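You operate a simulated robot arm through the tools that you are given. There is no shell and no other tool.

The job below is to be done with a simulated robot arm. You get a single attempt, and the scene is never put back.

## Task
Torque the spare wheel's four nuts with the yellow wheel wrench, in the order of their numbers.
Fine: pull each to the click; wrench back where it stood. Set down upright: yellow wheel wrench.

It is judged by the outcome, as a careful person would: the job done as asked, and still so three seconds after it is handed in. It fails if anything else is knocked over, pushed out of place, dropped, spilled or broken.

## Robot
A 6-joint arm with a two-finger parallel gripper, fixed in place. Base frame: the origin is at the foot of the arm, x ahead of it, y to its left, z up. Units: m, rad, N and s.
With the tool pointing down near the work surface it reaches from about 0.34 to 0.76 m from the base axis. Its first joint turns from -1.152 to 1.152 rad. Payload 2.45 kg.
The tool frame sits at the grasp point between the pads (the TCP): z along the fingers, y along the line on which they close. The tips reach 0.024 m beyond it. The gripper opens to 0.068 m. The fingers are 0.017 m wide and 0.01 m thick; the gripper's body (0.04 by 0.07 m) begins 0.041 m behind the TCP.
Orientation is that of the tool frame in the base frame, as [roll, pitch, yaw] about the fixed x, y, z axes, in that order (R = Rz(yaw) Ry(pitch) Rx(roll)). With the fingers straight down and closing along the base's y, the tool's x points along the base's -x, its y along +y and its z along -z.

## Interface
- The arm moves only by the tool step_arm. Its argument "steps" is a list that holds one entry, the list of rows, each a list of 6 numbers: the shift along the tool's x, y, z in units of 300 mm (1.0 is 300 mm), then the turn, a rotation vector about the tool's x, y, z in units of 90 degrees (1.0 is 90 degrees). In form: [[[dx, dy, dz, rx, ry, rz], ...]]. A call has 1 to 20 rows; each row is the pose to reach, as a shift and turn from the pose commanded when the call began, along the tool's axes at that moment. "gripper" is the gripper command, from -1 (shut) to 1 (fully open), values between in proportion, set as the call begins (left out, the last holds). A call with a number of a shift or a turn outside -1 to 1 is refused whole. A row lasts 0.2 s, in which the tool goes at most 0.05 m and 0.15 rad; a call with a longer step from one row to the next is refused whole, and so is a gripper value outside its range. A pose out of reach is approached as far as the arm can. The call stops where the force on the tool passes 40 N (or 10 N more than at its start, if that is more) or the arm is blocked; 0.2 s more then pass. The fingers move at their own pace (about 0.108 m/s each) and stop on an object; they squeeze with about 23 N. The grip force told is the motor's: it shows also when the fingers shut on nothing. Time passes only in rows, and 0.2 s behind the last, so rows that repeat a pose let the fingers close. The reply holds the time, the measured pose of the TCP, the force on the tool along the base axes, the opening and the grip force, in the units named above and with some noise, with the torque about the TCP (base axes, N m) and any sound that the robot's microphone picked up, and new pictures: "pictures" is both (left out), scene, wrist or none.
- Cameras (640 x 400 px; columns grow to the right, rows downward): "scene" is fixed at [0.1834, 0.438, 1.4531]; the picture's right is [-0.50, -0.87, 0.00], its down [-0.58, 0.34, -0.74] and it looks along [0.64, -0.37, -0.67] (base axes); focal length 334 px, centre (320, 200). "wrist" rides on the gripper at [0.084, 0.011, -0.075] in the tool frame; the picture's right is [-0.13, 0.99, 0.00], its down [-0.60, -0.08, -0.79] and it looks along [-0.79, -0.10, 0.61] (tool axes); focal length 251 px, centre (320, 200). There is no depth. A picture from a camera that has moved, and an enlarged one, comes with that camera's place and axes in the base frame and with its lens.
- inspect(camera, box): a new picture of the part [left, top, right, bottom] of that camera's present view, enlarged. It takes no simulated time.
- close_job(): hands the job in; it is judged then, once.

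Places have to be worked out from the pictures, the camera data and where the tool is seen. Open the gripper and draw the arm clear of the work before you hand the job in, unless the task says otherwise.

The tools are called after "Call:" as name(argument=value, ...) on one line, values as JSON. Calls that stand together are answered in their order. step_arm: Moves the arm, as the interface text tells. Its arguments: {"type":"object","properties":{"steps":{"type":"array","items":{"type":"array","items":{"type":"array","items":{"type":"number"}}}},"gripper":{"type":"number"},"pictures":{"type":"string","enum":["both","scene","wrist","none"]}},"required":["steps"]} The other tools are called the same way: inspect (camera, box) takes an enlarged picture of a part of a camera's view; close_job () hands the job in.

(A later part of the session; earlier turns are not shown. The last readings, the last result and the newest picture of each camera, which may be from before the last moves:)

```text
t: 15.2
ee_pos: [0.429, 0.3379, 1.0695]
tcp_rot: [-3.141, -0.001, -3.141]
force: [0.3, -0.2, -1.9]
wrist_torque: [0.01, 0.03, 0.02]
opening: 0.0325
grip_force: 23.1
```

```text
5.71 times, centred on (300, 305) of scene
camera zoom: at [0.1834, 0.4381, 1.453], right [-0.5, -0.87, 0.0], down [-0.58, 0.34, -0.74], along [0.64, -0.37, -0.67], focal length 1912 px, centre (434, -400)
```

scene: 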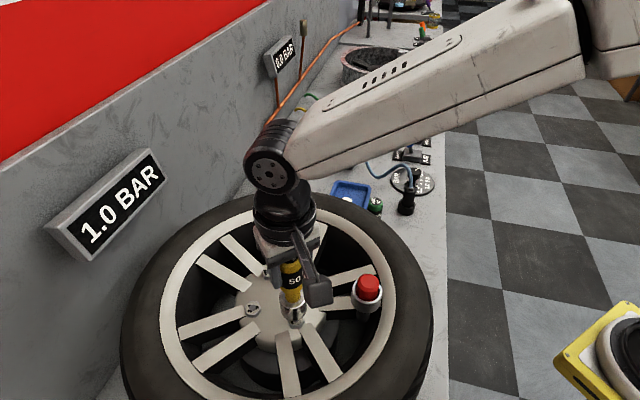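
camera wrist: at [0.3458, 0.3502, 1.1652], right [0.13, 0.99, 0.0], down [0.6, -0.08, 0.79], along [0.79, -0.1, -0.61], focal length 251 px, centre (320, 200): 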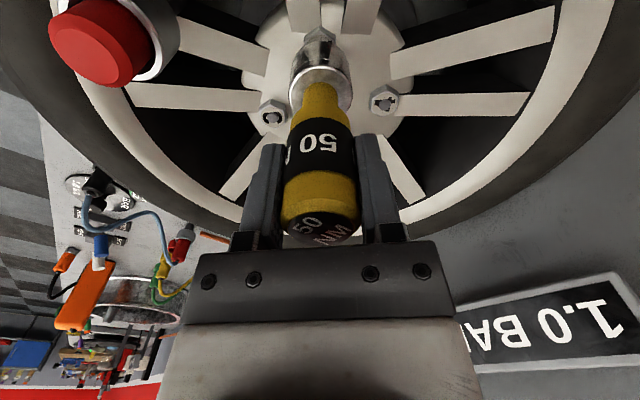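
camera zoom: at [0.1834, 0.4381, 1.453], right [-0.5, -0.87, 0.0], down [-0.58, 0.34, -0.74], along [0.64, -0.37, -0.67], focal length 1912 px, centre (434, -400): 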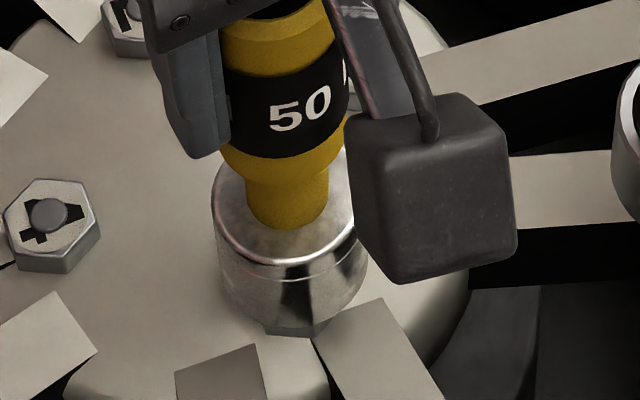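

The nut is nearly covered now but fore-aft (x) is still my weakest coordinate. I'll raise 20 mm and turn the tool +90° so the wrist camera looks along y, where its column directly measures x.

Call:
step_arm(steps=[[[0, 0.005, -0.04, 0, 0, 0], [0, 0.007, -0.0667, 0, 0, 0], [0, 0.007, -0.0667, 0, 0, 0.09], [0, 0.007, -0.0667, 0, 0, 0.18], [0, 0.007, -0.0667, 0, 0, 0.27], [0, 0.007, -0.0667, 0, 0, 0.36], [0, 0.007, -0.0667, 0, 0, 0.45], [0, 0.007, -0.0667, 0, 0, 0.54], [0, 0.007, -0.0667, 0, 0, 0.63], [0, 0.007, -0.0667, 0, 0, 0.72], [0, 0.007, -0.0667, 0, 0, 0.81], [0, 0.007, -0.0667, 0, 0, 0.9], [0, 0.007, -0.0667, 0, 0, 0.99], [0, 0.007, -0.0667, 0, 0, 1.0], [0, 0.007, -0.0667, 0, 0, 1.0]]], gripper=-1)

Call:
inspect(camera="wrist", box=[280, 10, 360, 70])

Call:
inspect(camera="scene", box=[265, 270, 335, 340])

```text
t: 18.4
ee_pos: [0.4283, 0.3405, 1.0897]
tcp_rot: [3.141, 0.002, 1.568]
force: [0.0, 0.2, -2.7]
wrist_torque: [-0.01, 0.01, 0.03]
opening: 0.0324
grip_force: 23.2
camera wrist: at [0.4393, 0.4246, 1.1654], right [0.99, -0.13, 0.0], down [-0.08, -0.6, 0.79], along [-0.1, -0.79, -0.61], focal length 251 px, centre (320, 200)
```

scene: 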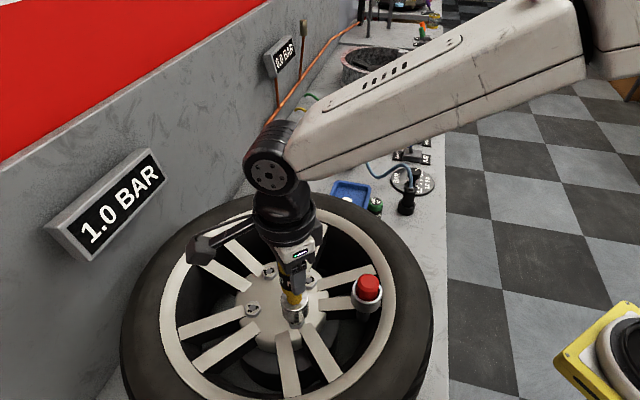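
wrist: 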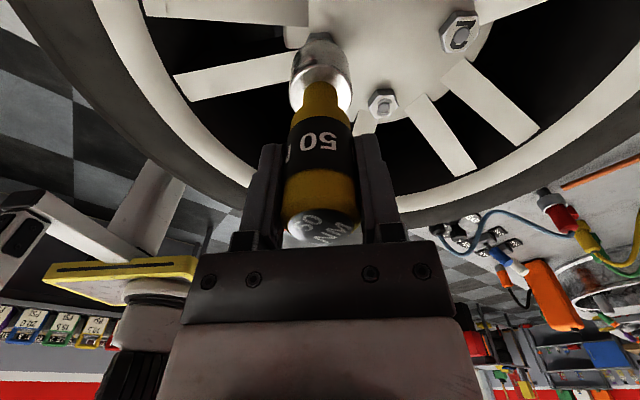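

```text
6.67 times, centred on (320, 40) of wrist
camera zoom: at [0.4393, 0.4246, 1.1654], right [0.99, -0.13, 0.0], down [-0.08, -0.6, 0.79], along [-0.1, -0.79, -0.61], focal length 1676 px, centre (320, 1267)
```

zoom: 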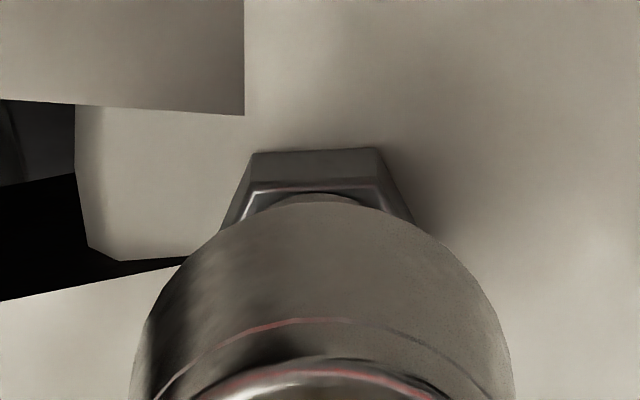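

```text
5.71 times, centred on (300, 305) of scene
camera zoom: at [0.1834, 0.4381, 1.453], right [-0.5, -0.87, 0.0], down [-0.58, 0.34, -0.74], along [0.64, -0.37, -0.67], focal length 1912 px, centre (434, -400)
```

zoom: 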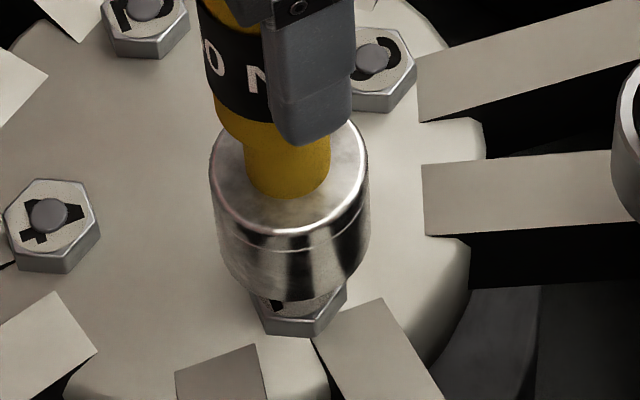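

With the turned camera, nut 1's centre reads (0.4306, 0.340), and comparing the socket before/after the turn shows the wrench axis sits 1.6 mm off-TCP along tool -x. I'll turn back, place the wrench axis over the nut (TCP 0.429, 0.340), and start lowering gently.

Call:
step_arm(steps=[[[-0.0007, -0.0023, 0, 0, 0, -0.09], [-0.0007, -0.0023, 0, 0, 0, -0.18], [-0.0007, -0.0023, 0, 0, 0, -0.27], [-0.0007, -0.0023, 0, 0, 0, -0.36], [-0.0007, -0.0023, 0, 0, 0, -0.45], [-0.0007, -0.0023, 0, 0, 0, -0.54], [-0.0007, -0.0023, 0, 0, 0, -0.63], [-0.0007, -0.0023, 0, 0, 0, -0.72], [-0.0007, -0.0023, 0, 0, 0, -0.81], [-0.0007, -0.0023, 0, 0, 0, -0.9], [-0.0007, -0.0023, 0, 0, 0, -0.99], [-0.0007, -0.0023, 0, 0, 0, -1.0], [-0.0007, -0.0023, 0, 0, 0, -1.0]]], gripper=-1, pictures="none")

Call:
step_arm(steps=[[[0, 0, 0.03, 0, 0, 0], [0, 0, 0.06, 0, 0, 0], [0, 0, 0.075, 0, 0, 0], [0, 0, 0.085, 0, 0, 0], [0, 0, 0.085, 0, 0, 0]]], gripper=-1, pictures="none")

Call:
inspect(camera="scene", box=[265, 270, 335, 340])

Call:
inspect(camera="wrist", box=[280, 10, 360, 70])

```text
t: 21.2
ee_pos: [0.4287, 0.3401, 1.0896]
tcp_rot: [-3.141, 0.0, -3.141]
force: [0.8, 0.0, -1.8]
wrist_torque: [0.0, 0.0, 0.02]
opening: 0.0326
grip_force: 23.0
```

```text
t: 22.4
ee_pos: [0.4278, 0.3399, 1.0654]
tcp_rot: [3.141, 0.0, -3.141]
force: [-0.1, 0.0, -1.9]
wrist_torque: [0.01, -0.02, 0.02]
opening: 0.0325
grip_force: 23.3
```

```text
5.71 times, centred on (300, 305) of scene
camera zoom: at [0.1834, 0.4381, 1.453], right [-0.5, -0.87, 0.0], down [-0.58, 0.34, -0.74], along [0.64, -0.37, -0.67], focal length 1912 px, centre (434, -400)
```

zoom: 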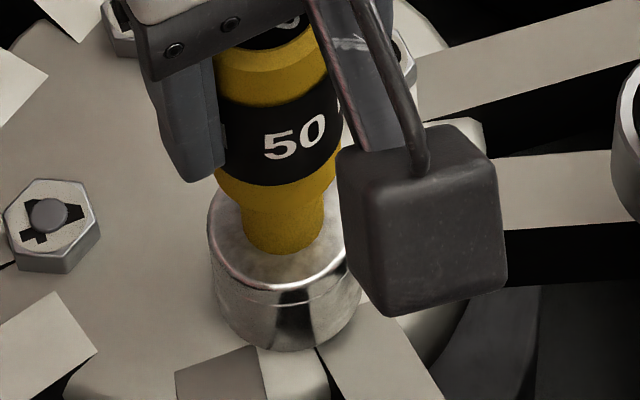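

```text
6.67 times, centred on (320, 40) of wrist
camera zoom: at [0.3435, 0.3519, 1.139], right [0.13, 0.99, 0.0], down [0.6, -0.08, 0.79], along [0.79, -0.1, -0.61], focal length 1676 px, centre (320, 1267)
```

zoom: 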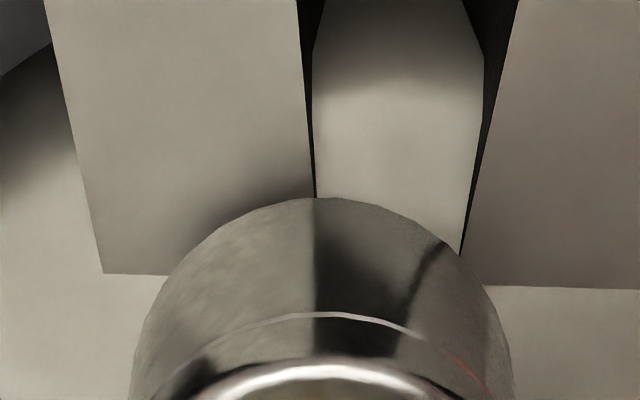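

No contact yet and the socket now hides the nut fully. I'll continue down in small steps and watch the force.

Call:
step_arm(steps=[[[0, 0, 0.008, 0, 0, 0], [0, 0, 0.016, 0, 0, 0], [0, 0, 0.016, 0, 0, 0]]], gripper=-1, pictures="none")

Call:
inspect(camera="scene", box=[265, 270, 335, 340])

```text
t: 23.2
ee_pos: [0.4281, 0.3405, 1.0595]
tcp_rot: [-3.141, 0.001, -3.141]
force: [0.4, -0.6, -1.3]
wrist_torque: [-0.05, 0.02, -0.02]
opening: 0.0325
grip_force: 23.2
```

```text
5.71 times, centred on (300, 305) of scene
camera zoom: at [0.1834, 0.4381, 1.453], right [-0.5, -0.87, 0.0], down [-0.58, 0.34, -0.74], along [0.64, -0.37, -0.67], focal length 1912 px, centre (434, -400)
```

zoom: 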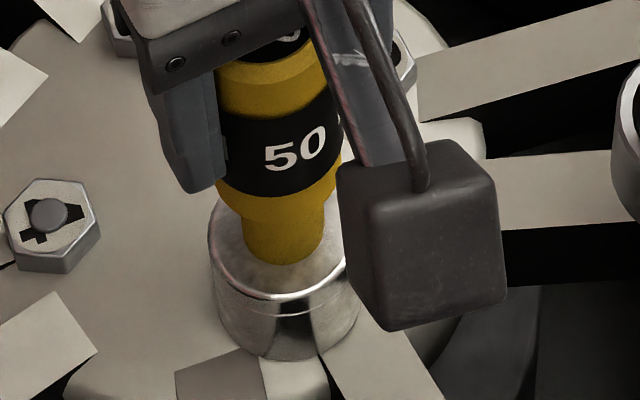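

Still free at z ≈ 1.060. Continuing down in small steps.

Call:
step_arm(steps=[[[0, 0, 0.007, 0, 0, 0], [0, 0, 0.014, 0, 0, 0], [0, 0, 0.014, 0, 0, 0]]], gripper=-1, pictures="none")

Call:
step_arm(steps=[[[0, 0, 0.007, 0, 0, 0], [0, 0, 0.01, 0, 0, 0], [0, 0, 0.01, 0, 0, 0]]], gripper=-1)

Call:
inspect(camera="scene", box=[265, 270, 335, 340])

Call:
inspect(camera="wrist", box=[280, 10, 360, 70])

```text
t: 24.0
ee_pos: [0.4292, 0.3414, 1.0564]
tcp_rot: [-3.14, 0.001, -3.14]
force: [-0.2, -0.2, -2.4]
wrist_torque: [0.01, 0.0, 0.02]
opening: 0.0326
grip_force: 23.2
```

```text
t: 24.8
ee_pos: [0.4281, 0.3407, 1.054]
tcp_rot: [3.14, 0.001, -3.141]
force: [-0.9, -2.6, 15.4]
wrist_torque: [-0.44, 0.34, 0.0]
opening: 0.0325
grip_force: 23.0
camera wrist: at [0.3435, 0.3516, 1.129], right [0.13, 0.99, 0.0], down [0.6, -0.08, 0.79], along [0.79, -0.1, -0.61], focal length 251 px, centre (320, 200)
```

scene: 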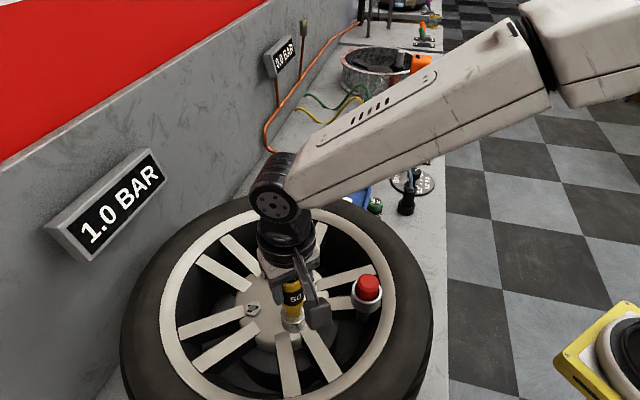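
wrist: 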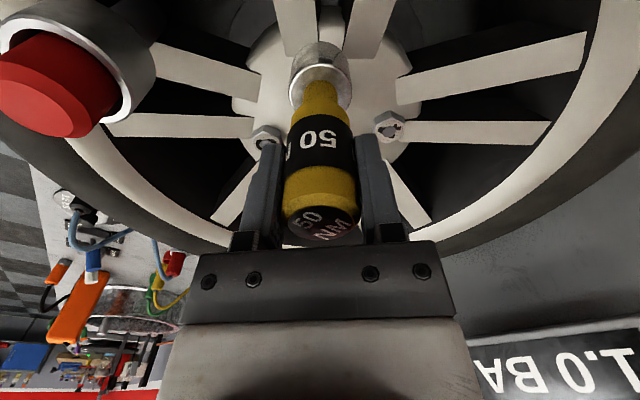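

```text
5.71 times, centred on (300, 305) of scene
camera zoom: at [0.1831, 0.4378, 1.4532], right [-0.5, -0.87, 0.0], down [-0.58, 0.34, -0.74], along [0.64, -0.37, -0.67], focal length 1912 px, centre (434, -400)
```

zoom: 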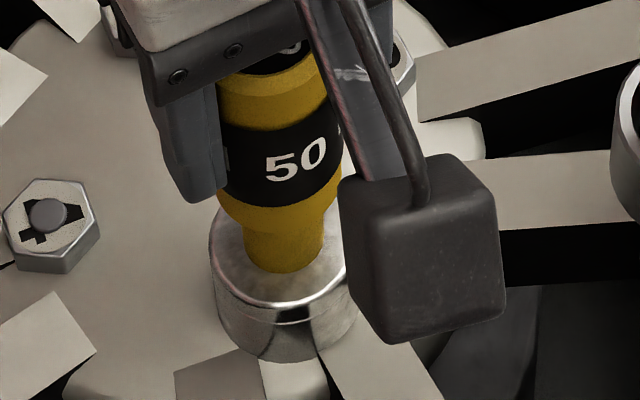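

```text
6.67 times, centred on (320, 40) of wrist
camera zoom: at [0.3435, 0.3516, 1.129], right [0.13, 0.99, 0.0], down [0.6, -0.08, 0.79], along [0.79, -0.1, -0.61], focal length 1676 px, centre (320, 1267)
```

zoom: 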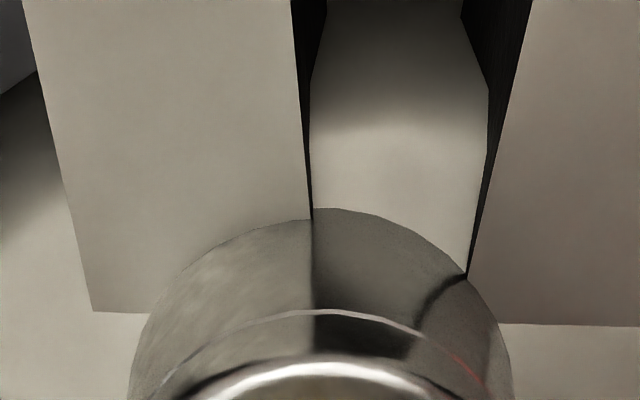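

The arm feels contact (≈17 N) at z ≈ 1.054; the torque suggests it is on the socket's rim toward -x/-y, where a spoke ends. I'll zoom in the scene view to verify centring and depth relative to the nut.

Call:
inspect(camera="scene", box=[275, 295, 315, 335])

Call:
inspect(camera="wrist", box=[270, 20, 370, 130])

```text
10.00 times, centred on (295, 315) of scene
camera zoom: at [0.1831, 0.4378, 1.4532], right [-0.5, -0.87, 0.0], down [-0.58, 0.34, -0.74], along [0.64, -0.37, -0.67], focal length 3345 px, centre (570, -950)
```

zoom: 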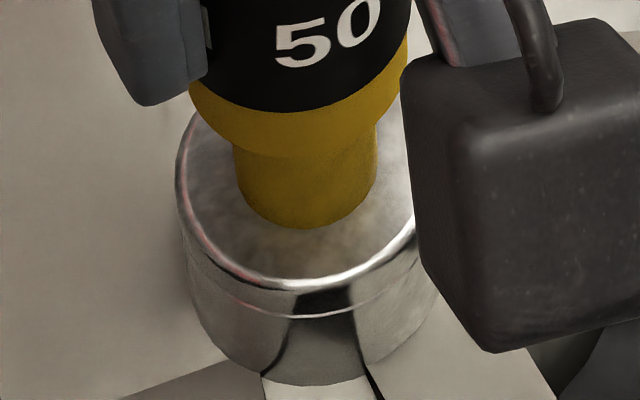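

```text
3.64 times, centred on (320, 75) of wrist
camera zoom: at [0.3435, 0.3516, 1.129], right [0.13, 0.99, 0.0], down [0.6, -0.08, 0.79], along [0.79, -0.1, -0.61], focal length 914 px, centre (320, 654)
```

zoom: 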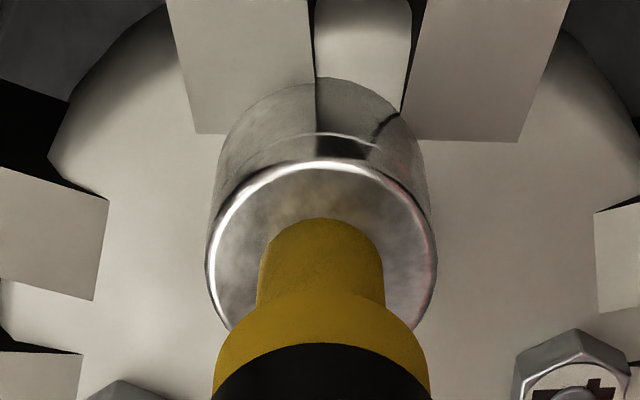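

Scene measurements at this depth put the socket about 2.5 mm off toward (+x, +y), matching the contact torque (rim riding at -x/-y). I'll lift 6 mm, shift the wrench (-2.4, -1.0) mm, and lower again to see if it goes deeper.

Call:
step_arm(steps=[[[0, 0, -0.02, 0, 0, 0], [0.008, -0.0033, -0.02, 0, 0, 0], [0.008, -0.0033, -0.01, 0, 0, 0], [0.008, -0.0033, -0.004, 0, 0, 0], [0.008, -0.0033, -0.004, 0, 0, 0]]], gripper=-1, pictures="none")

Call:
step_arm(steps=[[[0, 0, 0.004, 0, 0, 0], [0, 0, 0.007, 0, 0, 0], [0, 0, 0.007, 0, 0, 0]]], gripper=-1, pictures="none")

Call:
inspect(camera="scene", box=[275, 295, 315, 335])

```text
t: 26.0
ee_pos: [0.4261, 0.3411, 1.0537]
tcp_rot: [3.141, -0.001, 3.141]
force: [-5.2, -5.5, 16.0]
wrist_torque: [-0.47, 0.23, -0.08]
opening: 0.0327
grip_force: 22.7
```

```text
t: 26.8
ee_pos: [0.4268, 0.3411, 1.053]
tcp_rot: [3.14, 0.003, 3.142]
force: [-3.0, -3.5, 18.4]
wrist_torque: [-0.44, -0.19, -0.03]
opening: 0.0325
grip_force: 22.9
```

```text
10.00 times, centred on (295, 315) of scene
camera zoom: at [0.183, 0.4377, 1.4532], right [-0.5, -0.87, 0.0], down [-0.58, 0.34, -0.74], along [0.64, -0.37, -0.67], focal length 3345 px, centre (570, -950)
```

zoom: 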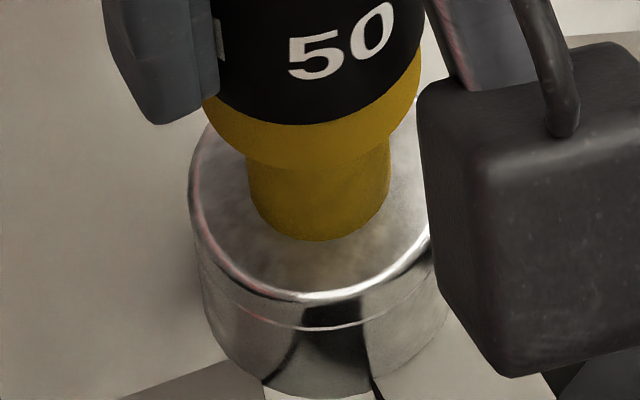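

Contact occurs at the same height (z ≈ 1.0535) in both places, so I want to be sure about the centring before turning. I'll lift 30 mm clear and take fine zooms from both cameras.

Call:
step_arm(steps=[[[0, 0, -0.04, 0, 0, 0], [0, 0, -0.08, 0, 0, 0], [0, 0, -0.12, 0, 0, 0], [0, 0, -0.12, 0, 0, 0]]], gripper=-1, pictures="none")

Call:
inspect(camera="scene", box=[270, 285, 320, 335])

Call:
inspect(camera="wrist", box=[280, 10, 360, 70])

Call:
inspect(camera="wrist", box=[240, 20, 400, 180])

```text
t: 27.8
ee_pos: [0.4268, 0.3386, 1.0872]
tcp_rot: [-3.142, 0.0, 3.141]
force: [0.1, 0.9, -2.2]
wrist_torque: [-0.01, -0.06, 0.0]
opening: 0.0324
grip_force: 22.5
```

```text
8.00 times, centred on (295, 310) of scene
camera zoom: at [0.1834, 0.4381, 1.453], right [-0.5, -0.87, 0.0], down [-0.58, 0.34, -0.74], along [0.64, -0.37, -0.67], focal length 2676 px, centre (520, -680)
```

zoom: 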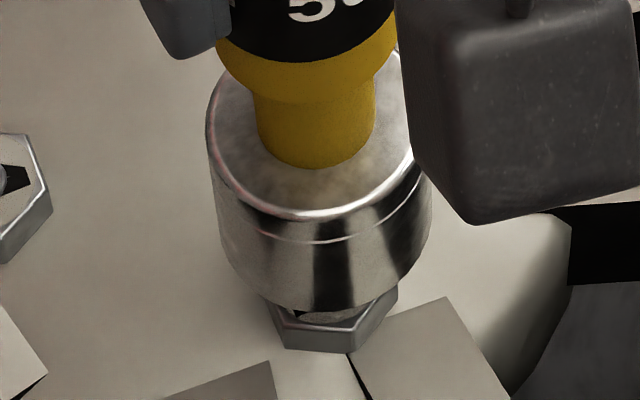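

```text
6.67 times, centred on (320, 40) of wrist
camera zoom: at [0.3421, 0.3499, 1.1629], right [0.13, 0.99, 0.0], down [0.6, -0.08, 0.79], along [0.79, -0.1, -0.61], focal length 1676 px, centre (320, 1267)
```

zoom: 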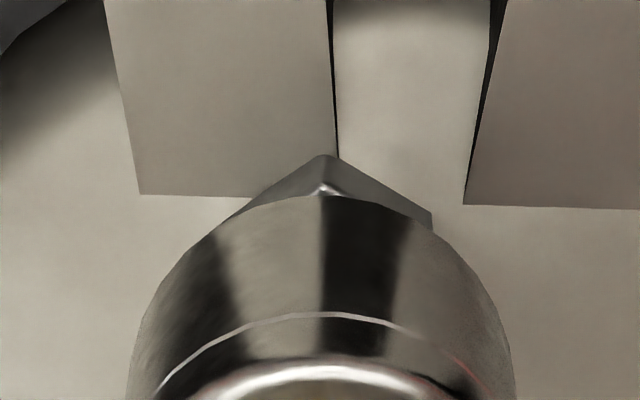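

```text
2.50 times, centred on (320, 100) of wrist
camera zoom: at [0.3421, 0.3499, 1.1629], right [0.13, 0.99, 0.0], down [0.6, -0.08, 0.79], along [0.79, -0.1, -0.61], focal length 629 px, centre (320, 450)
```

zoom: 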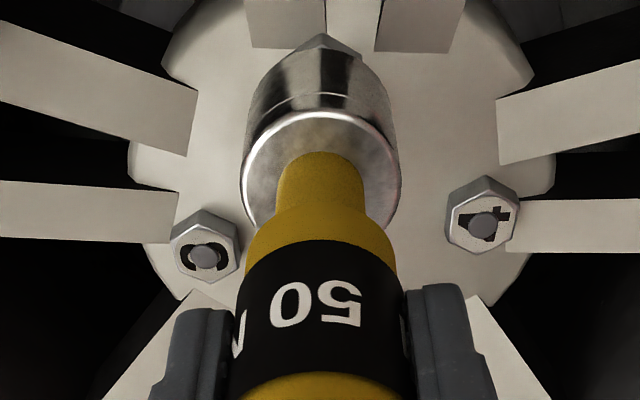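

Careful relative measurement shows the socket had actually passed over the nut and touched the hub surface (nut top would have been met ~9 mm higher), and the best centre is TCP ≈ (0.428, 0.3394). I'll recentre there and lower to light contact.

Call:
step_arm(steps=[[[-0.0047, 0.0013, 0.03, 0, 0, 0], [-0.0047, 0.0013, 0.06, 0, 0, 0], [-0.0047, 0.0013, 0.085, 0, 0, 0], [-0.0047, 0.0013, 0.1, 0, 0, 0], [-0.0047, 0.0013, 0.108, 0, 0, 0], [-0.0047, 0.0013, 0.108, 0, 0, 0]]], gripper=-1, pictures="none")

Call:
step_arm(steps=[[[0, 0, 0.003, 0, 0, 0], [0, 0, 0.005, 0, 0, 0], [0, 0, 0.005, 0, 0, 0]]], gripper=-1, pictures="none")

```text
t: 29.2
ee_pos: [0.4269, 0.3394, 1.0542]
tcp_rot: [-3.141, 0.0, 3.141]
force: [0.0, -0.4, -2.3]
wrist_torque: [-0.01, 0.01, -0.04]
opening: 0.0325
grip_force: 22.7
```

```text
t: 30.0
ee_pos: [0.429, 0.3392, 1.0536]
tcp_rot: [-3.141, 0.001, -3.14]
force: [-0.7, 0.5, -1.9]
wrist_torque: [0.01, -0.02, -0.01]
opening: 0.0324
grip_force: 22.5
```

No contact yet here at z ≈ 1.0539. Continuing down millimetre by millimetre.

Call:
step_arm(steps=[[[0, 0, 0.003, 0, 0, 0], [0, 0, 0.005, 0, 0, 0], [0, 0, 0.005, 0, 0, 0]]], gripper=-1, pictures="none")

Call:
step_arm(steps=[[[0, 0, 0.003, 0, 0, 0], [0, 0, 0.005, 0, 0, 0], [0, 0, 0.005, 0, 0, 0]]], gripper=-1, pictures="none")

```text
t: 30.8
ee_pos: [0.4264, 0.3396, 1.0527]
tcp_rot: [-3.141, 0.001, 3.141]
force: [-1.4, -4.5, 9.4]
wrist_torque: [-0.47, -0.11, -0.06]
opening: 0.0326
grip_force: 22.8
```

```text
t: 31.6
ee_pos: [0.4282, 0.3382, 1.0515]
tcp_rot: [3.139, 0.003, -3.141]
force: [-2.8, 1.2, 17.2]
wrist_torque: [0.15, -0.08, 0.09]
opening: 0.0327
grip_force: 23.1
```

Now seated with ~19 N down and nearly no tilting torque, so it is well centred. I'll begin turning clockwise (positive about the down-pointing tool axis) in small increments, watching torque and sound.

Call:
step_arm(steps=[[[0, 0.0002, -0.002, 0, 0, 0.03], [0, 0.0004, -0.002, 0, 0, 0.06], [0, 0.0004, -0.002, 0, 0, 0.06]]], gripper=-1, pictures="none")

```text
t: 32.4
ee_pos: [0.4283, 0.3379, 1.0511]
tcp_rot: [-3.139, 0.0, 3.044]
force: [4.9, 0.9, 3.9]
wrist_torque: [0.2, -0.49, -0.09]
opening: 0.0325
grip_force: 22.5
```

Turned about 5.5° with little twisting resistance so far (-0.09 N m). Continuing clockwise in small steps.

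Call:
step_arm(steps=[[[0, 0.0002, 0, 0, 0, 0.03], [0, 0.0004, 0, 0, 0, 0.06], [0, 0.0004, 0, 0, 0, 0.06]]], gripper=-1, pictures="none")

Call:
step_arm(steps=[[[0, 0.0002, 0, 0, 0, 0.03], [0, 0.0004, 0, 0, 0, 0.06], [0, 0.0004, 0, 0, 0, 0.06]]], gripper=-1, pictures="none")

```text
t: 33.2
ee_pos: [0.4275, 0.3388, 1.0514]
tcp_rot: [-3.139, 0.0, 2.953]
force: [-3.3, 0.7, 1.3]
wrist_torque: [0.17, 0.3, 0.09]
opening: 0.0326
grip_force: 22.9
```

```text
t: 34.0
ee_pos: [0.4289, 0.3393, 1.0508]
tcp_rot: [-3.141, 0.0, 2.855]
force: [-0.1, -0.2, -2.0]
wrist_torque: [-0.04, -0.01, 0.04]
opening: 0.0325
grip_force: 22.9
```

The contact force vanished at ~16° of turn, suggesting the hex lined up and freed the socket. I'll press down a bit more to see whether it now goes deeper.

Call:
step_arm(steps=[[[0, 0, 0.004, 0, 0, 0], [0, 0, 0.008, 0, 0, 0], [0, 0, 0.008, 0, 0, 0]]], gripper=-1, pictures="none")

Call:
step_arm(steps=[[[0, 0, 0.004, 0, 0, 0], [0, 0, 0.008, 0, 0, 0], [0, 0, 0.008, 0, 0, 0]]], gripper=-1)

Call:
inspect(camera="scene", box=[270, 285, 320, 335])

```text
t: 34.8
ee_pos: [0.4282, 0.34, 1.0508]
tcp_rot: [3.14, 0.001, 2.859]
force: [-5.0, -3.3, 18.2]
wrist_torque: [-0.47, 0.1, -0.04]
opening: 0.0329
grip_force: 22.5
```

```text
t: 35.6
ee_pos: [0.4279, 0.3395, 1.0462]
tcp_rot: [-3.141, 0.002, 2.86]
force: [0.8, -5.6, 18.7]
wrist_torque: [-0.45, 0.05, -0.03]
opening: 0.0324
grip_force: 23.1
camera wrist: at [0.3499, 0.3743, 1.1223], right [0.4, 0.92, 0.0], down [0.56, -0.24, 0.79], along [0.73, -0.32, -0.61], focal length 251 px, centre (320, 200)
```

scene: 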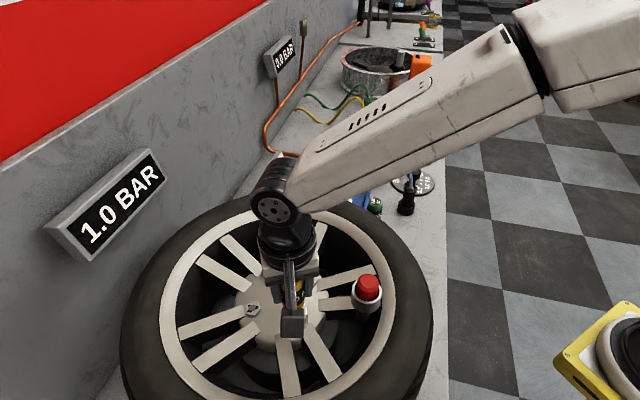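
wrist: 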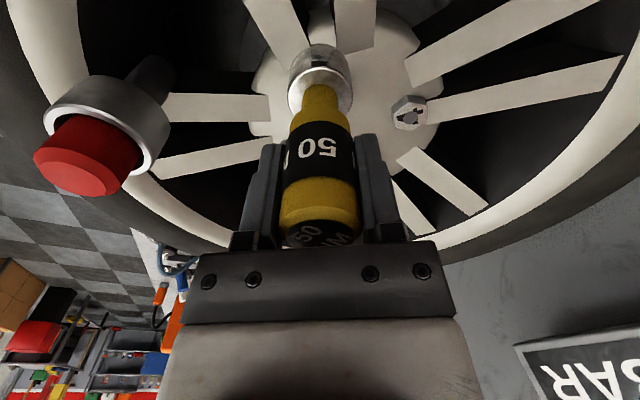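

```text
8.00 times, centred on (295, 310) of scene
camera zoom: at [0.1832, 0.4377, 1.4532], right [-0.5, -0.87, 0.0], down [-0.58, 0.34, -0.74], along [0.64, -0.37, -0.67], focal length 2676 px, centre (520, -680)
```

zoom: 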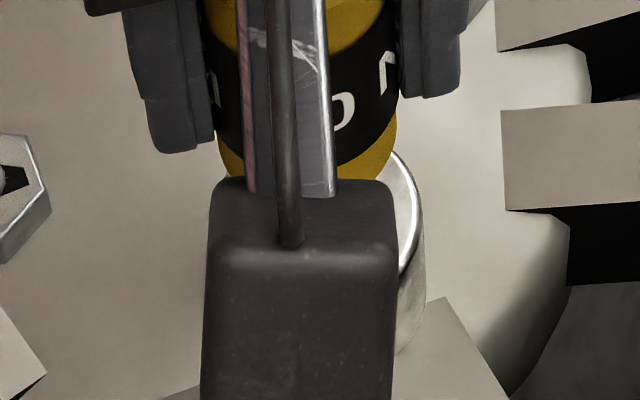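

The wrench slides slightly in the grip at about 18 N, so I should press less. Visual depth says the socket is around the nut, and the handle turned with the fingers. I'll ease the downforce and keep turning clockwise in small steps, listening for the click.

Call:
step_arm(steps=[[[0, 0, -0.0015, 0, 0, 0], [0, 0.0002, -0.0015, 0, 0, 0.04], [0, 0.0005, -0.0015, 0, 0, 0.08], [0, 0.0005, -0.0015, 0, 0, 0.08]]], gripper=-1, pictures="none")

Call:
step_arm(steps=[[[0, 0.0002, 0, 0, 0, 0.04], [0, 0.0005, 0, 0, 0, 0.08], [0, 0.0005, 0, 0, 0, 0.08]]], gripper=-1, pictures="none")

```text
t: 36.6
ee_pos: [0.4279, 0.3407, 1.0473]
tcp_rot: [-3.139, -0.003, 2.733]
force: [-4.5, 1.7, 6.0]
wrist_torque: [0.18, 0.48, 0.04]
opening: 0.0326
grip_force: 22.7
```

```text
t: 37.4
ee_pos: [0.4276, 0.3407, 1.0482]
tcp_rot: [-3.139, -0.002, 2.604]
force: [-0.5, -0.1, -2.2]
wrist_torque: [-0.01, -0.02, 0.0]
opening: 0.0325
grip_force: 23.3
```

Contact faded again as it turned, with no twisting resistance — the nut may not be engaged. I'll lift and look at the nut and the wrench's attitude in the hand.

Call:
step_arm(steps=[[[0, 0, -0.04, 0, 0, 0], [0, 0, -0.08, 0, 0, 0], [0, 0, -0.12, 0, 0, 0], [0, 0, -0.16, 0, 0, 0], [0, 0, -0.16, 0, 0, 0]]], gripper=-1)

Call:
inspect(camera="scene", box=[265, 265, 325, 340])

Call:
inspect(camera="wrist", box=[260, 0, 380, 110])

Call:
inspect(camera="wrist", box=[220, 60, 420, 270])

```text
t: 38.6
ee_pos: [0.4279, 0.3411, 1.0951]
tcp_rot: [3.139, 0.0, 2.609]
force: [0.6, 0.8, -1.4]
wrist_torque: [-0.03, 0.02, 0.0]
opening: 0.0324
grip_force: 23.6
camera wrist: at [0.359, 0.3937, 1.1701], right [0.62, 0.79, 0.0], down [0.48, -0.38, 0.79], along [0.62, -0.49, -0.61], focal length 251 px, centre (320, 200)
```

scene: 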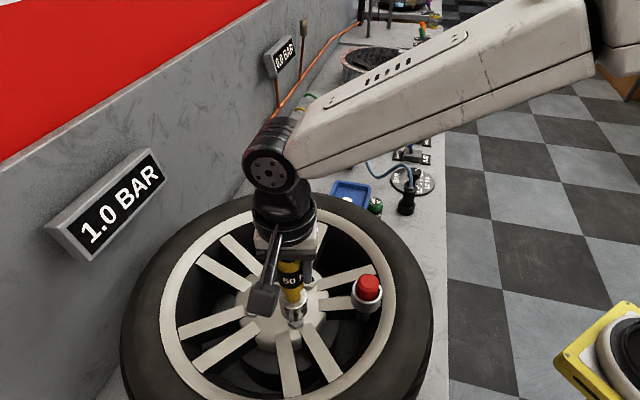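
wrist: 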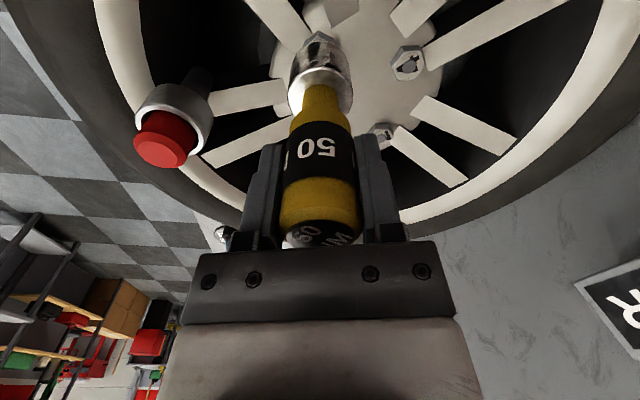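

```text
5.33 times, centred on (295, 302) of scene
camera zoom: at [0.1834, 0.4381, 1.453], right [-0.5, -0.87, 0.0], down [-0.58, 0.34, -0.74], along [0.64, -0.37, -0.67], focal length 1784 px, centre (453, -347)
```

zoom: 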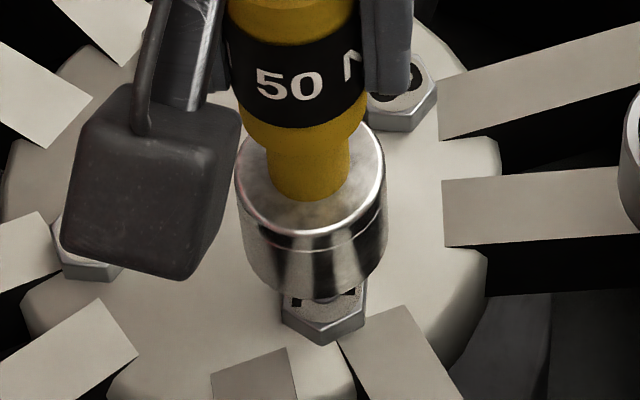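

```text
3.64 times, centred on (320, 55) of wrist
camera zoom: at [0.359, 0.3937, 1.1701], right [0.62, 0.79, 0.0], down [0.48, -0.38, 0.79], along [0.62, -0.49, -0.61], focal length 914 px, centre (320, 727)
```

zoom: 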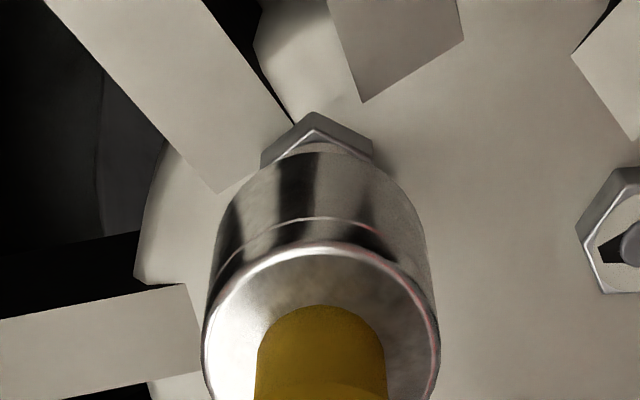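

```text
1.90 times, centred on (320, 165) of wrist
camera zoom: at [0.359, 0.3937, 1.1701], right [0.62, 0.79, 0.0], down [0.48, -0.38, 0.79], along [0.62, -0.49, -0.61], focal length 479 px, centre (320, 267)
```

zoom: 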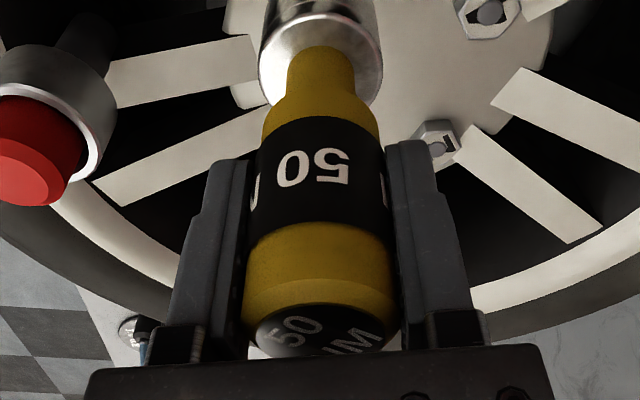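

Nut 1 has visibly turned with the wrench (its vertex now points elsewhere), so the socket does engage; it is simply loose so far. I'll nudge 0.6 mm back along tool y, lower onto it again at this same yaw and keep turning until the click.

Call:
step_arm(steps=[[[0, -0.002, 0.04, 0, 0, 0], [0, -0.002, 0.08, 0, 0, 0], [0, -0.002, 0.12, 0, 0, 0], [0, -0.002, 0.15, 0, 0, 0], [0, -0.002, 0.16, 0, 0, 0], [0, -0.002, 0.16, 0, 0, 0]]], gripper=-1, pictures="none")

Call:
step_arm(steps=[[[0, 0, 0.002, 0, 0, 0], [0, 0, 0.003, 0, 0, 0], [0, 0, 0.003, 0, 0, 0]]], gripper=-1, pictures="none")

```text
t: 40.0
ee_pos: [0.4282, 0.3396, 1.0475]
tcp_rot: [3.138, 0.0, 2.608]
force: [-1.7, -3.0, 14.2]
wrist_torque: [-0.49, 0.31, -0.02]
opening: 0.0323
grip_force: 22.5
```

```text
t: 40.8
ee_pos: [0.4281, 0.3402, 1.0466]
tcp_rot: [3.141, 0.0, 2.609]
force: [-1.8, -1.3, 19.0]
wrist_torque: [-0.38, 0.21, -0.03]
opening: 0.0325
grip_force: 22.5
```

Touching again with ~15–19 N; I'll ease off 0.6 mm and continue the clockwise turn in small steps.

Call:
step_arm(steps=[[[0, 0, -0.002, 0, 0, 0], [0, 0, -0.002, 0, 0, 0.04], [0, 0, -0.002, 0, 0, 0.08], [0, 0, -0.002, 0, 0, 0.08]]], gripper=-1, pictures="none")

Call:
step_arm(steps=[[[0, 0, 0, 0, 0, 0.04], [0, 0, 0, 0, 0, 0.08], [0, 0, 0, 0, 0, 0.08]]], gripper=-1, pictures="none")

Call:
step_arm(steps=[[[0, 0, 0, 0, 0, 0.04], [0, 0, 0, 0, 0, 0.08], [0, 0, 0, 0, 0, 0.08]]], gripper=-1, pictures="none")

```text
t: 41.8
ee_pos: [0.4272, 0.3394, 1.0458]
tcp_rot: [3.141, 0.0, 2.48]
force: [-1.1, 3.6, 4.2]
wrist_torque: [0.46, 0.07, 0.07]
opening: 0.0324
grip_force: 22.7
```

```text
t: 42.6
ee_pos: [0.4266, 0.338, 1.0467]
tcp_rot: [-3.139, 0.001, 2.354]
force: [0.7, 0.5, -2.3]
wrist_torque: [0.01, -0.01, 0.03]
opening: 0.0324
grip_force: 23.0
```

```text
t: 43.4
ee_pos: [0.4266, 0.3392, 1.0461]
tcp_rot: [-3.141, -0.001, 2.229]
force: [0.5, -0.7, -2.1]
wrist_torque: [0.0, -0.03, 0.06]
opening: 0.0324
grip_force: 23.0
```

Turned about 52° in total, still no resistance or click. I'll continue clockwise in steps.

Call:
step_arm(steps=[[[0, 0, 0, 0, 0, 0.04], [0, 0, 0, 0, 0, 0.08], [0, 0, 0, 0, 0, 0.08]]], gripper=-1, pictures="none")

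Call:
step_arm(steps=[[[0, 0, 0, 0, 0, 0.04], [0, 0, 0, 0, 0, 0.08], [0, 0, 0, 0, 0, 0.08]]], gripper=-1, pictures="none")

Call:
step_arm(steps=[[[0, 0, 0, 0, 0, 0.04], [0, 0, 0, 0, 0, 0.08], [0, 0, 0, 0, 0, 0.08]]], gripper=-1)

Call:
inspect(camera="scene", box=[265, 265, 325, 340])

```text
t: 44.2
ee_pos: [0.4281, 0.339, 1.0473]
tcp_rot: [-3.141, 0.001, 2.103]
force: [0.8, 0.4, -0.9]
wrist_torque: [0.02, -0.01, 0.16]
opening: 0.0325
grip_force: 23.7
```

```text
t: 45.0
ee_pos: [0.4287, 0.3397, 1.0468]
tcp_rot: [-3.14, 0.0, 1.979]
force: [-0.5, 0.3, -1.7]
wrist_torque: [-0.02, 0.01, 0.14]
opening: 0.0319
grip_force: 23.2
```

```text
t: 45.8
ee_pos: [0.4282, 0.3392, 1.0467]
tcp_rot: [-3.141, 0.0, 1.851]
force: [-0.9, 0.3, -2.7]
wrist_torque: [0.0, 0.0, 0.01]
opening: 0.0324
grip_force: 22.9
camera wrist: at [0.4139, 0.4232, 1.1218], right [0.99, 0.15, 0.0], down [0.09, -0.6, 0.79], along [0.12, -0.78, -0.61], focal length 251 px, centre (320, 200)
```

scene: 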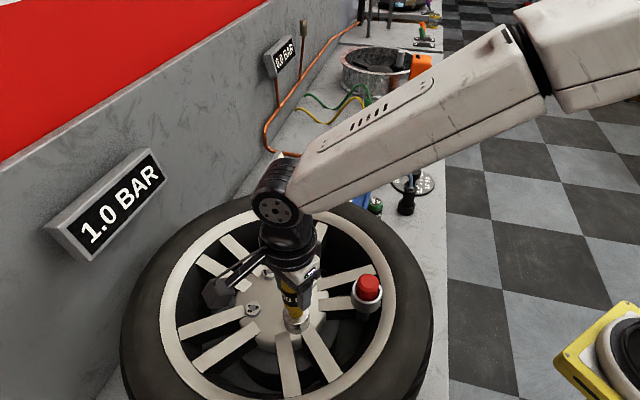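
wrist: 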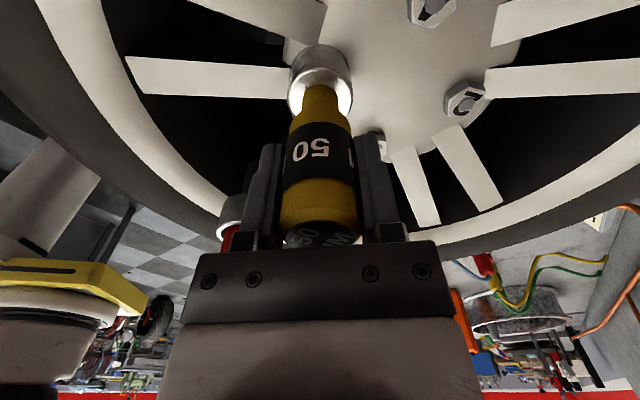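

```text
5.33 times, centred on (295, 302) of scene
camera zoom: at [0.1834, 0.4381, 1.453], right [-0.5, -0.87, 0.0], down [-0.58, 0.34, -0.74], along [0.64, -0.37, -0.67], focal length 1784 px, centre (453, -347)
```

zoom: 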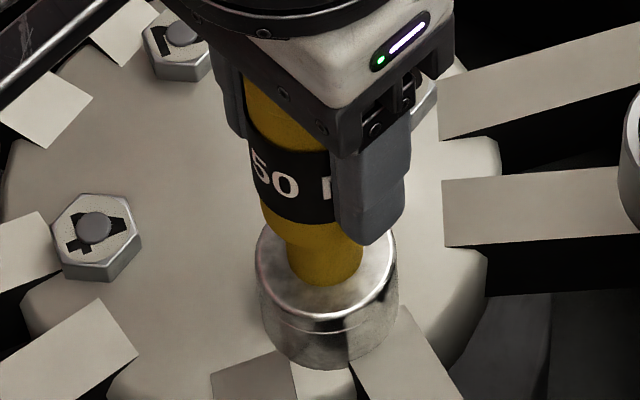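

A twisting resistance (~0.15 N m) appeared around 60–67° of turn, then faded, and the "50" label seems shifted in the grip. I'll look closely for slip between the fingers and handle.

Call:
inspect(camera="wrist", box=[220, 60, 420, 270])

Call:
inspect(camera="wrist", box=[280, 30, 360, 110])

```text
1.90 times, centred on (320, 165) of wrist
camera zoom: at [0.4139, 0.4232, 1.1218], right [0.99, 0.15, 0.0], down [0.09, -0.6, 0.79], along [0.12, -0.78, -0.61], focal length 479 px, centre (320, 267)
```

zoom: 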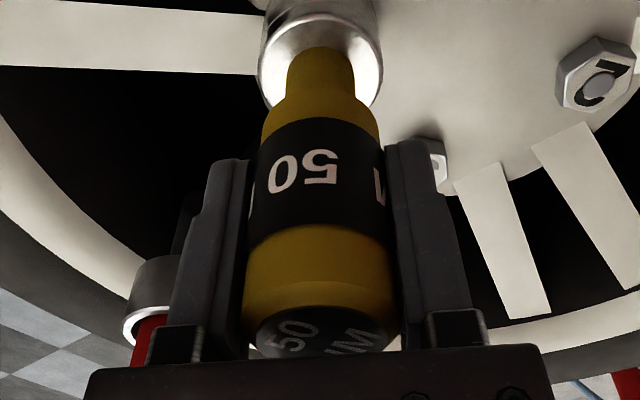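

```text
5.00 times, centred on (320, 70) of wrist
camera zoom: at [0.4139, 0.4232, 1.1218], right [0.99, 0.15, 0.0], down [0.09, -0.6, 0.79], along [0.12, -0.78, -0.61], focal length 1257 px, centre (320, 850)
```

zoom: 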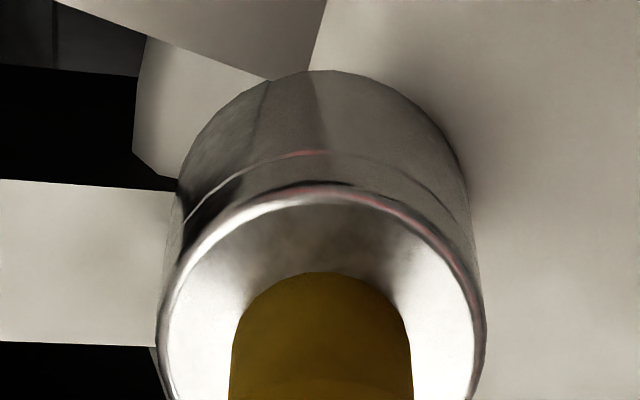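

The handle slipped about 6° in the fingers, so the nut is beginning to resist. I'll continue turning in small increments and monitor torque and sound closely.

Call:
step_arm(steps=[[[0, 0, 0, 0, 0, 0.04], [0, 0, 0, 0, 0, 0.08]]], gripper=-1, pictures="none")

Call:
step_arm(steps=[[[0, 0, 0, 0, 0, 0.04], [0, 0, 0, 0, 0, 0.08]]], gripper=-1, pictures="none")

Call:
step_arm(steps=[[[0, 0, 0, 0, 0, 0.04], [0, 0, 0, 0, 0, 0.08]]], gripper=-1)

Call:
inspect(camera="wrist", box=[220, 60, 420, 270])

```text
t: 46.4
ee_pos: [0.4278, 0.3397, 1.0471]
tcp_rot: [-3.141, 0.0, 1.725]
force: [0.9, -0.2, -0.9]
wrist_torque: [-0.1, -0.05, 0.05]
opening: 0.0326
grip_force: 23.1
```

```text
t: 47.0
ee_pos: [0.4283, 0.3397, 1.0467]
tcp_rot: [-3.141, 0.0, 1.6]
force: [1.1, -0.1, -0.8]
wrist_torque: [-0.07, -0.08, 0.05]
opening: 0.0321
grip_force: 22.4
```

```text
t: 47.6
ee_pos: [0.4283, 0.3401, 1.0473]
tcp_rot: [-3.141, 0.0, 1.474]
force: [0.5, -0.6, -1.5]
wrist_torque: [-0.02, 0.0, -0.01]
opening: 0.0323
grip_force: 23.1
camera wrist: at [0.4453, 0.4221, 1.1221], right [0.97, -0.22, 0.0], down [-0.14, -0.59, 0.79], along [-0.18, -0.77, -0.61], focal length 251 px, centre (320, 200)
```

scene: 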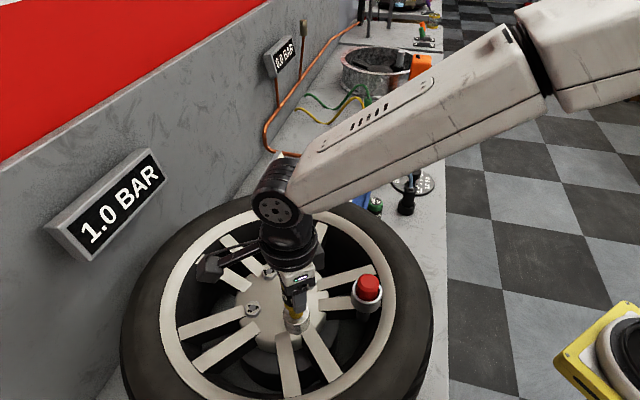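
wrist: 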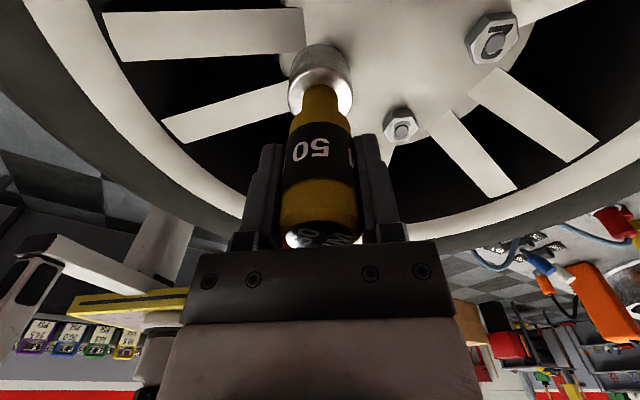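

```text
1.90 times, centred on (320, 165) of wrist
camera zoom: at [0.4453, 0.4221, 1.1221], right [0.97, -0.22, 0.0], down [-0.14, -0.59, 0.79], along [-0.18, -0.77, -0.61], focal length 479 px, centre (320, 267)
```

zoom: 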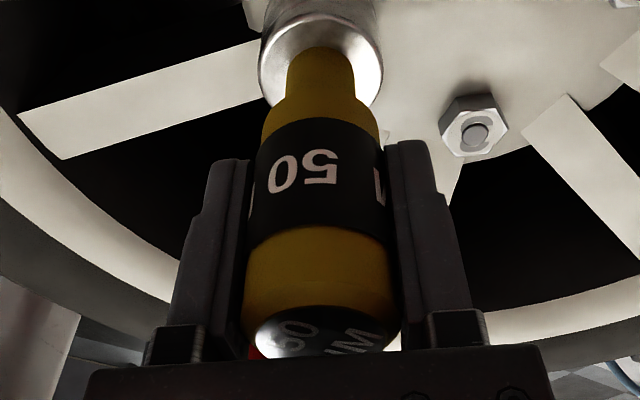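

No further slip and almost no torque over the last 22°, so either the nut is free-running or the socket stopped driving it. I'll lift and read the nut's orientation.

Call:
step_arm(steps=[[[0, 0, -0.04, 0, 0, 0], [0, 0, -0.08, 0, 0, 0], [0, 0, -0.12, 0, 0, 0], [0, 0, -0.16, 0, 0, 0], [0, 0, -0.2, 0, 0, 0], [0, 0, -0.2, 0, 0, 0]]], gripper=-1, pictures="none")

Call:
inspect(camera="scene", box=[270, 290, 320, 340])

Call:
inspect(camera="wrist", box=[270, 0, 370, 90])

```text
t: 49.0
ee_pos: [0.4278, 0.3384, 1.107]
tcp_rot: [-3.141, 0.0, 1.477]
force: [0.4, 0.1, -2.0]
wrist_torque: [0.0, 0.01, 0.01]
opening: 0.0322
grip_force: 23.3
```

```text
8.00 times, centred on (295, 315) of scene
camera zoom: at [0.1834, 0.4381, 1.453], right [-0.5, -0.87, 0.0], down [-0.58, 0.34, -0.74], along [0.64, -0.37, -0.67], focal length 2676 px, centre (520, -720)
```

zoom: 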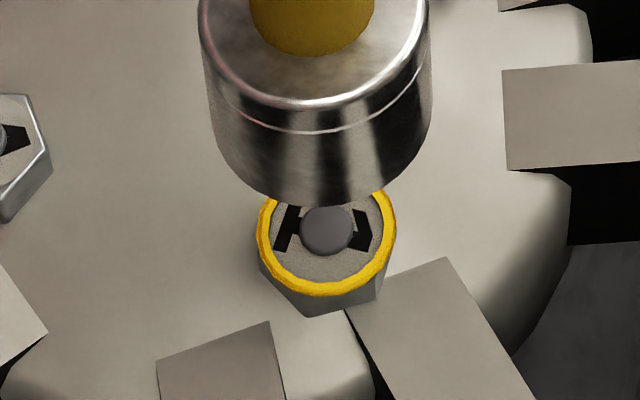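

```text
4.44 times, centred on (320, 45) of wrist
camera zoom: at [0.4456, 0.422, 1.1822], right [0.98, -0.22, 0.0], down [-0.14, -0.59, 0.79], along [-0.18, -0.77, -0.61], focal length 1118 px, centre (320, 889)
```

zoom: 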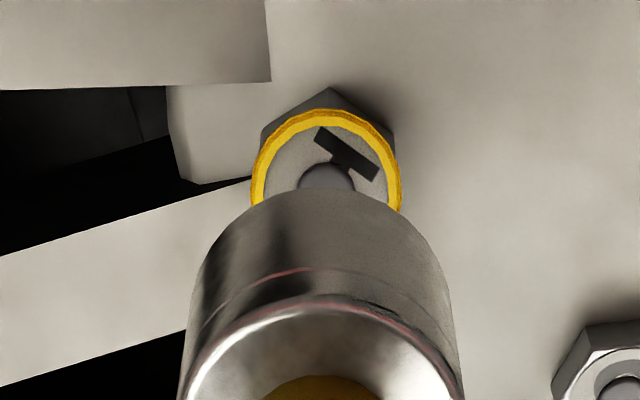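

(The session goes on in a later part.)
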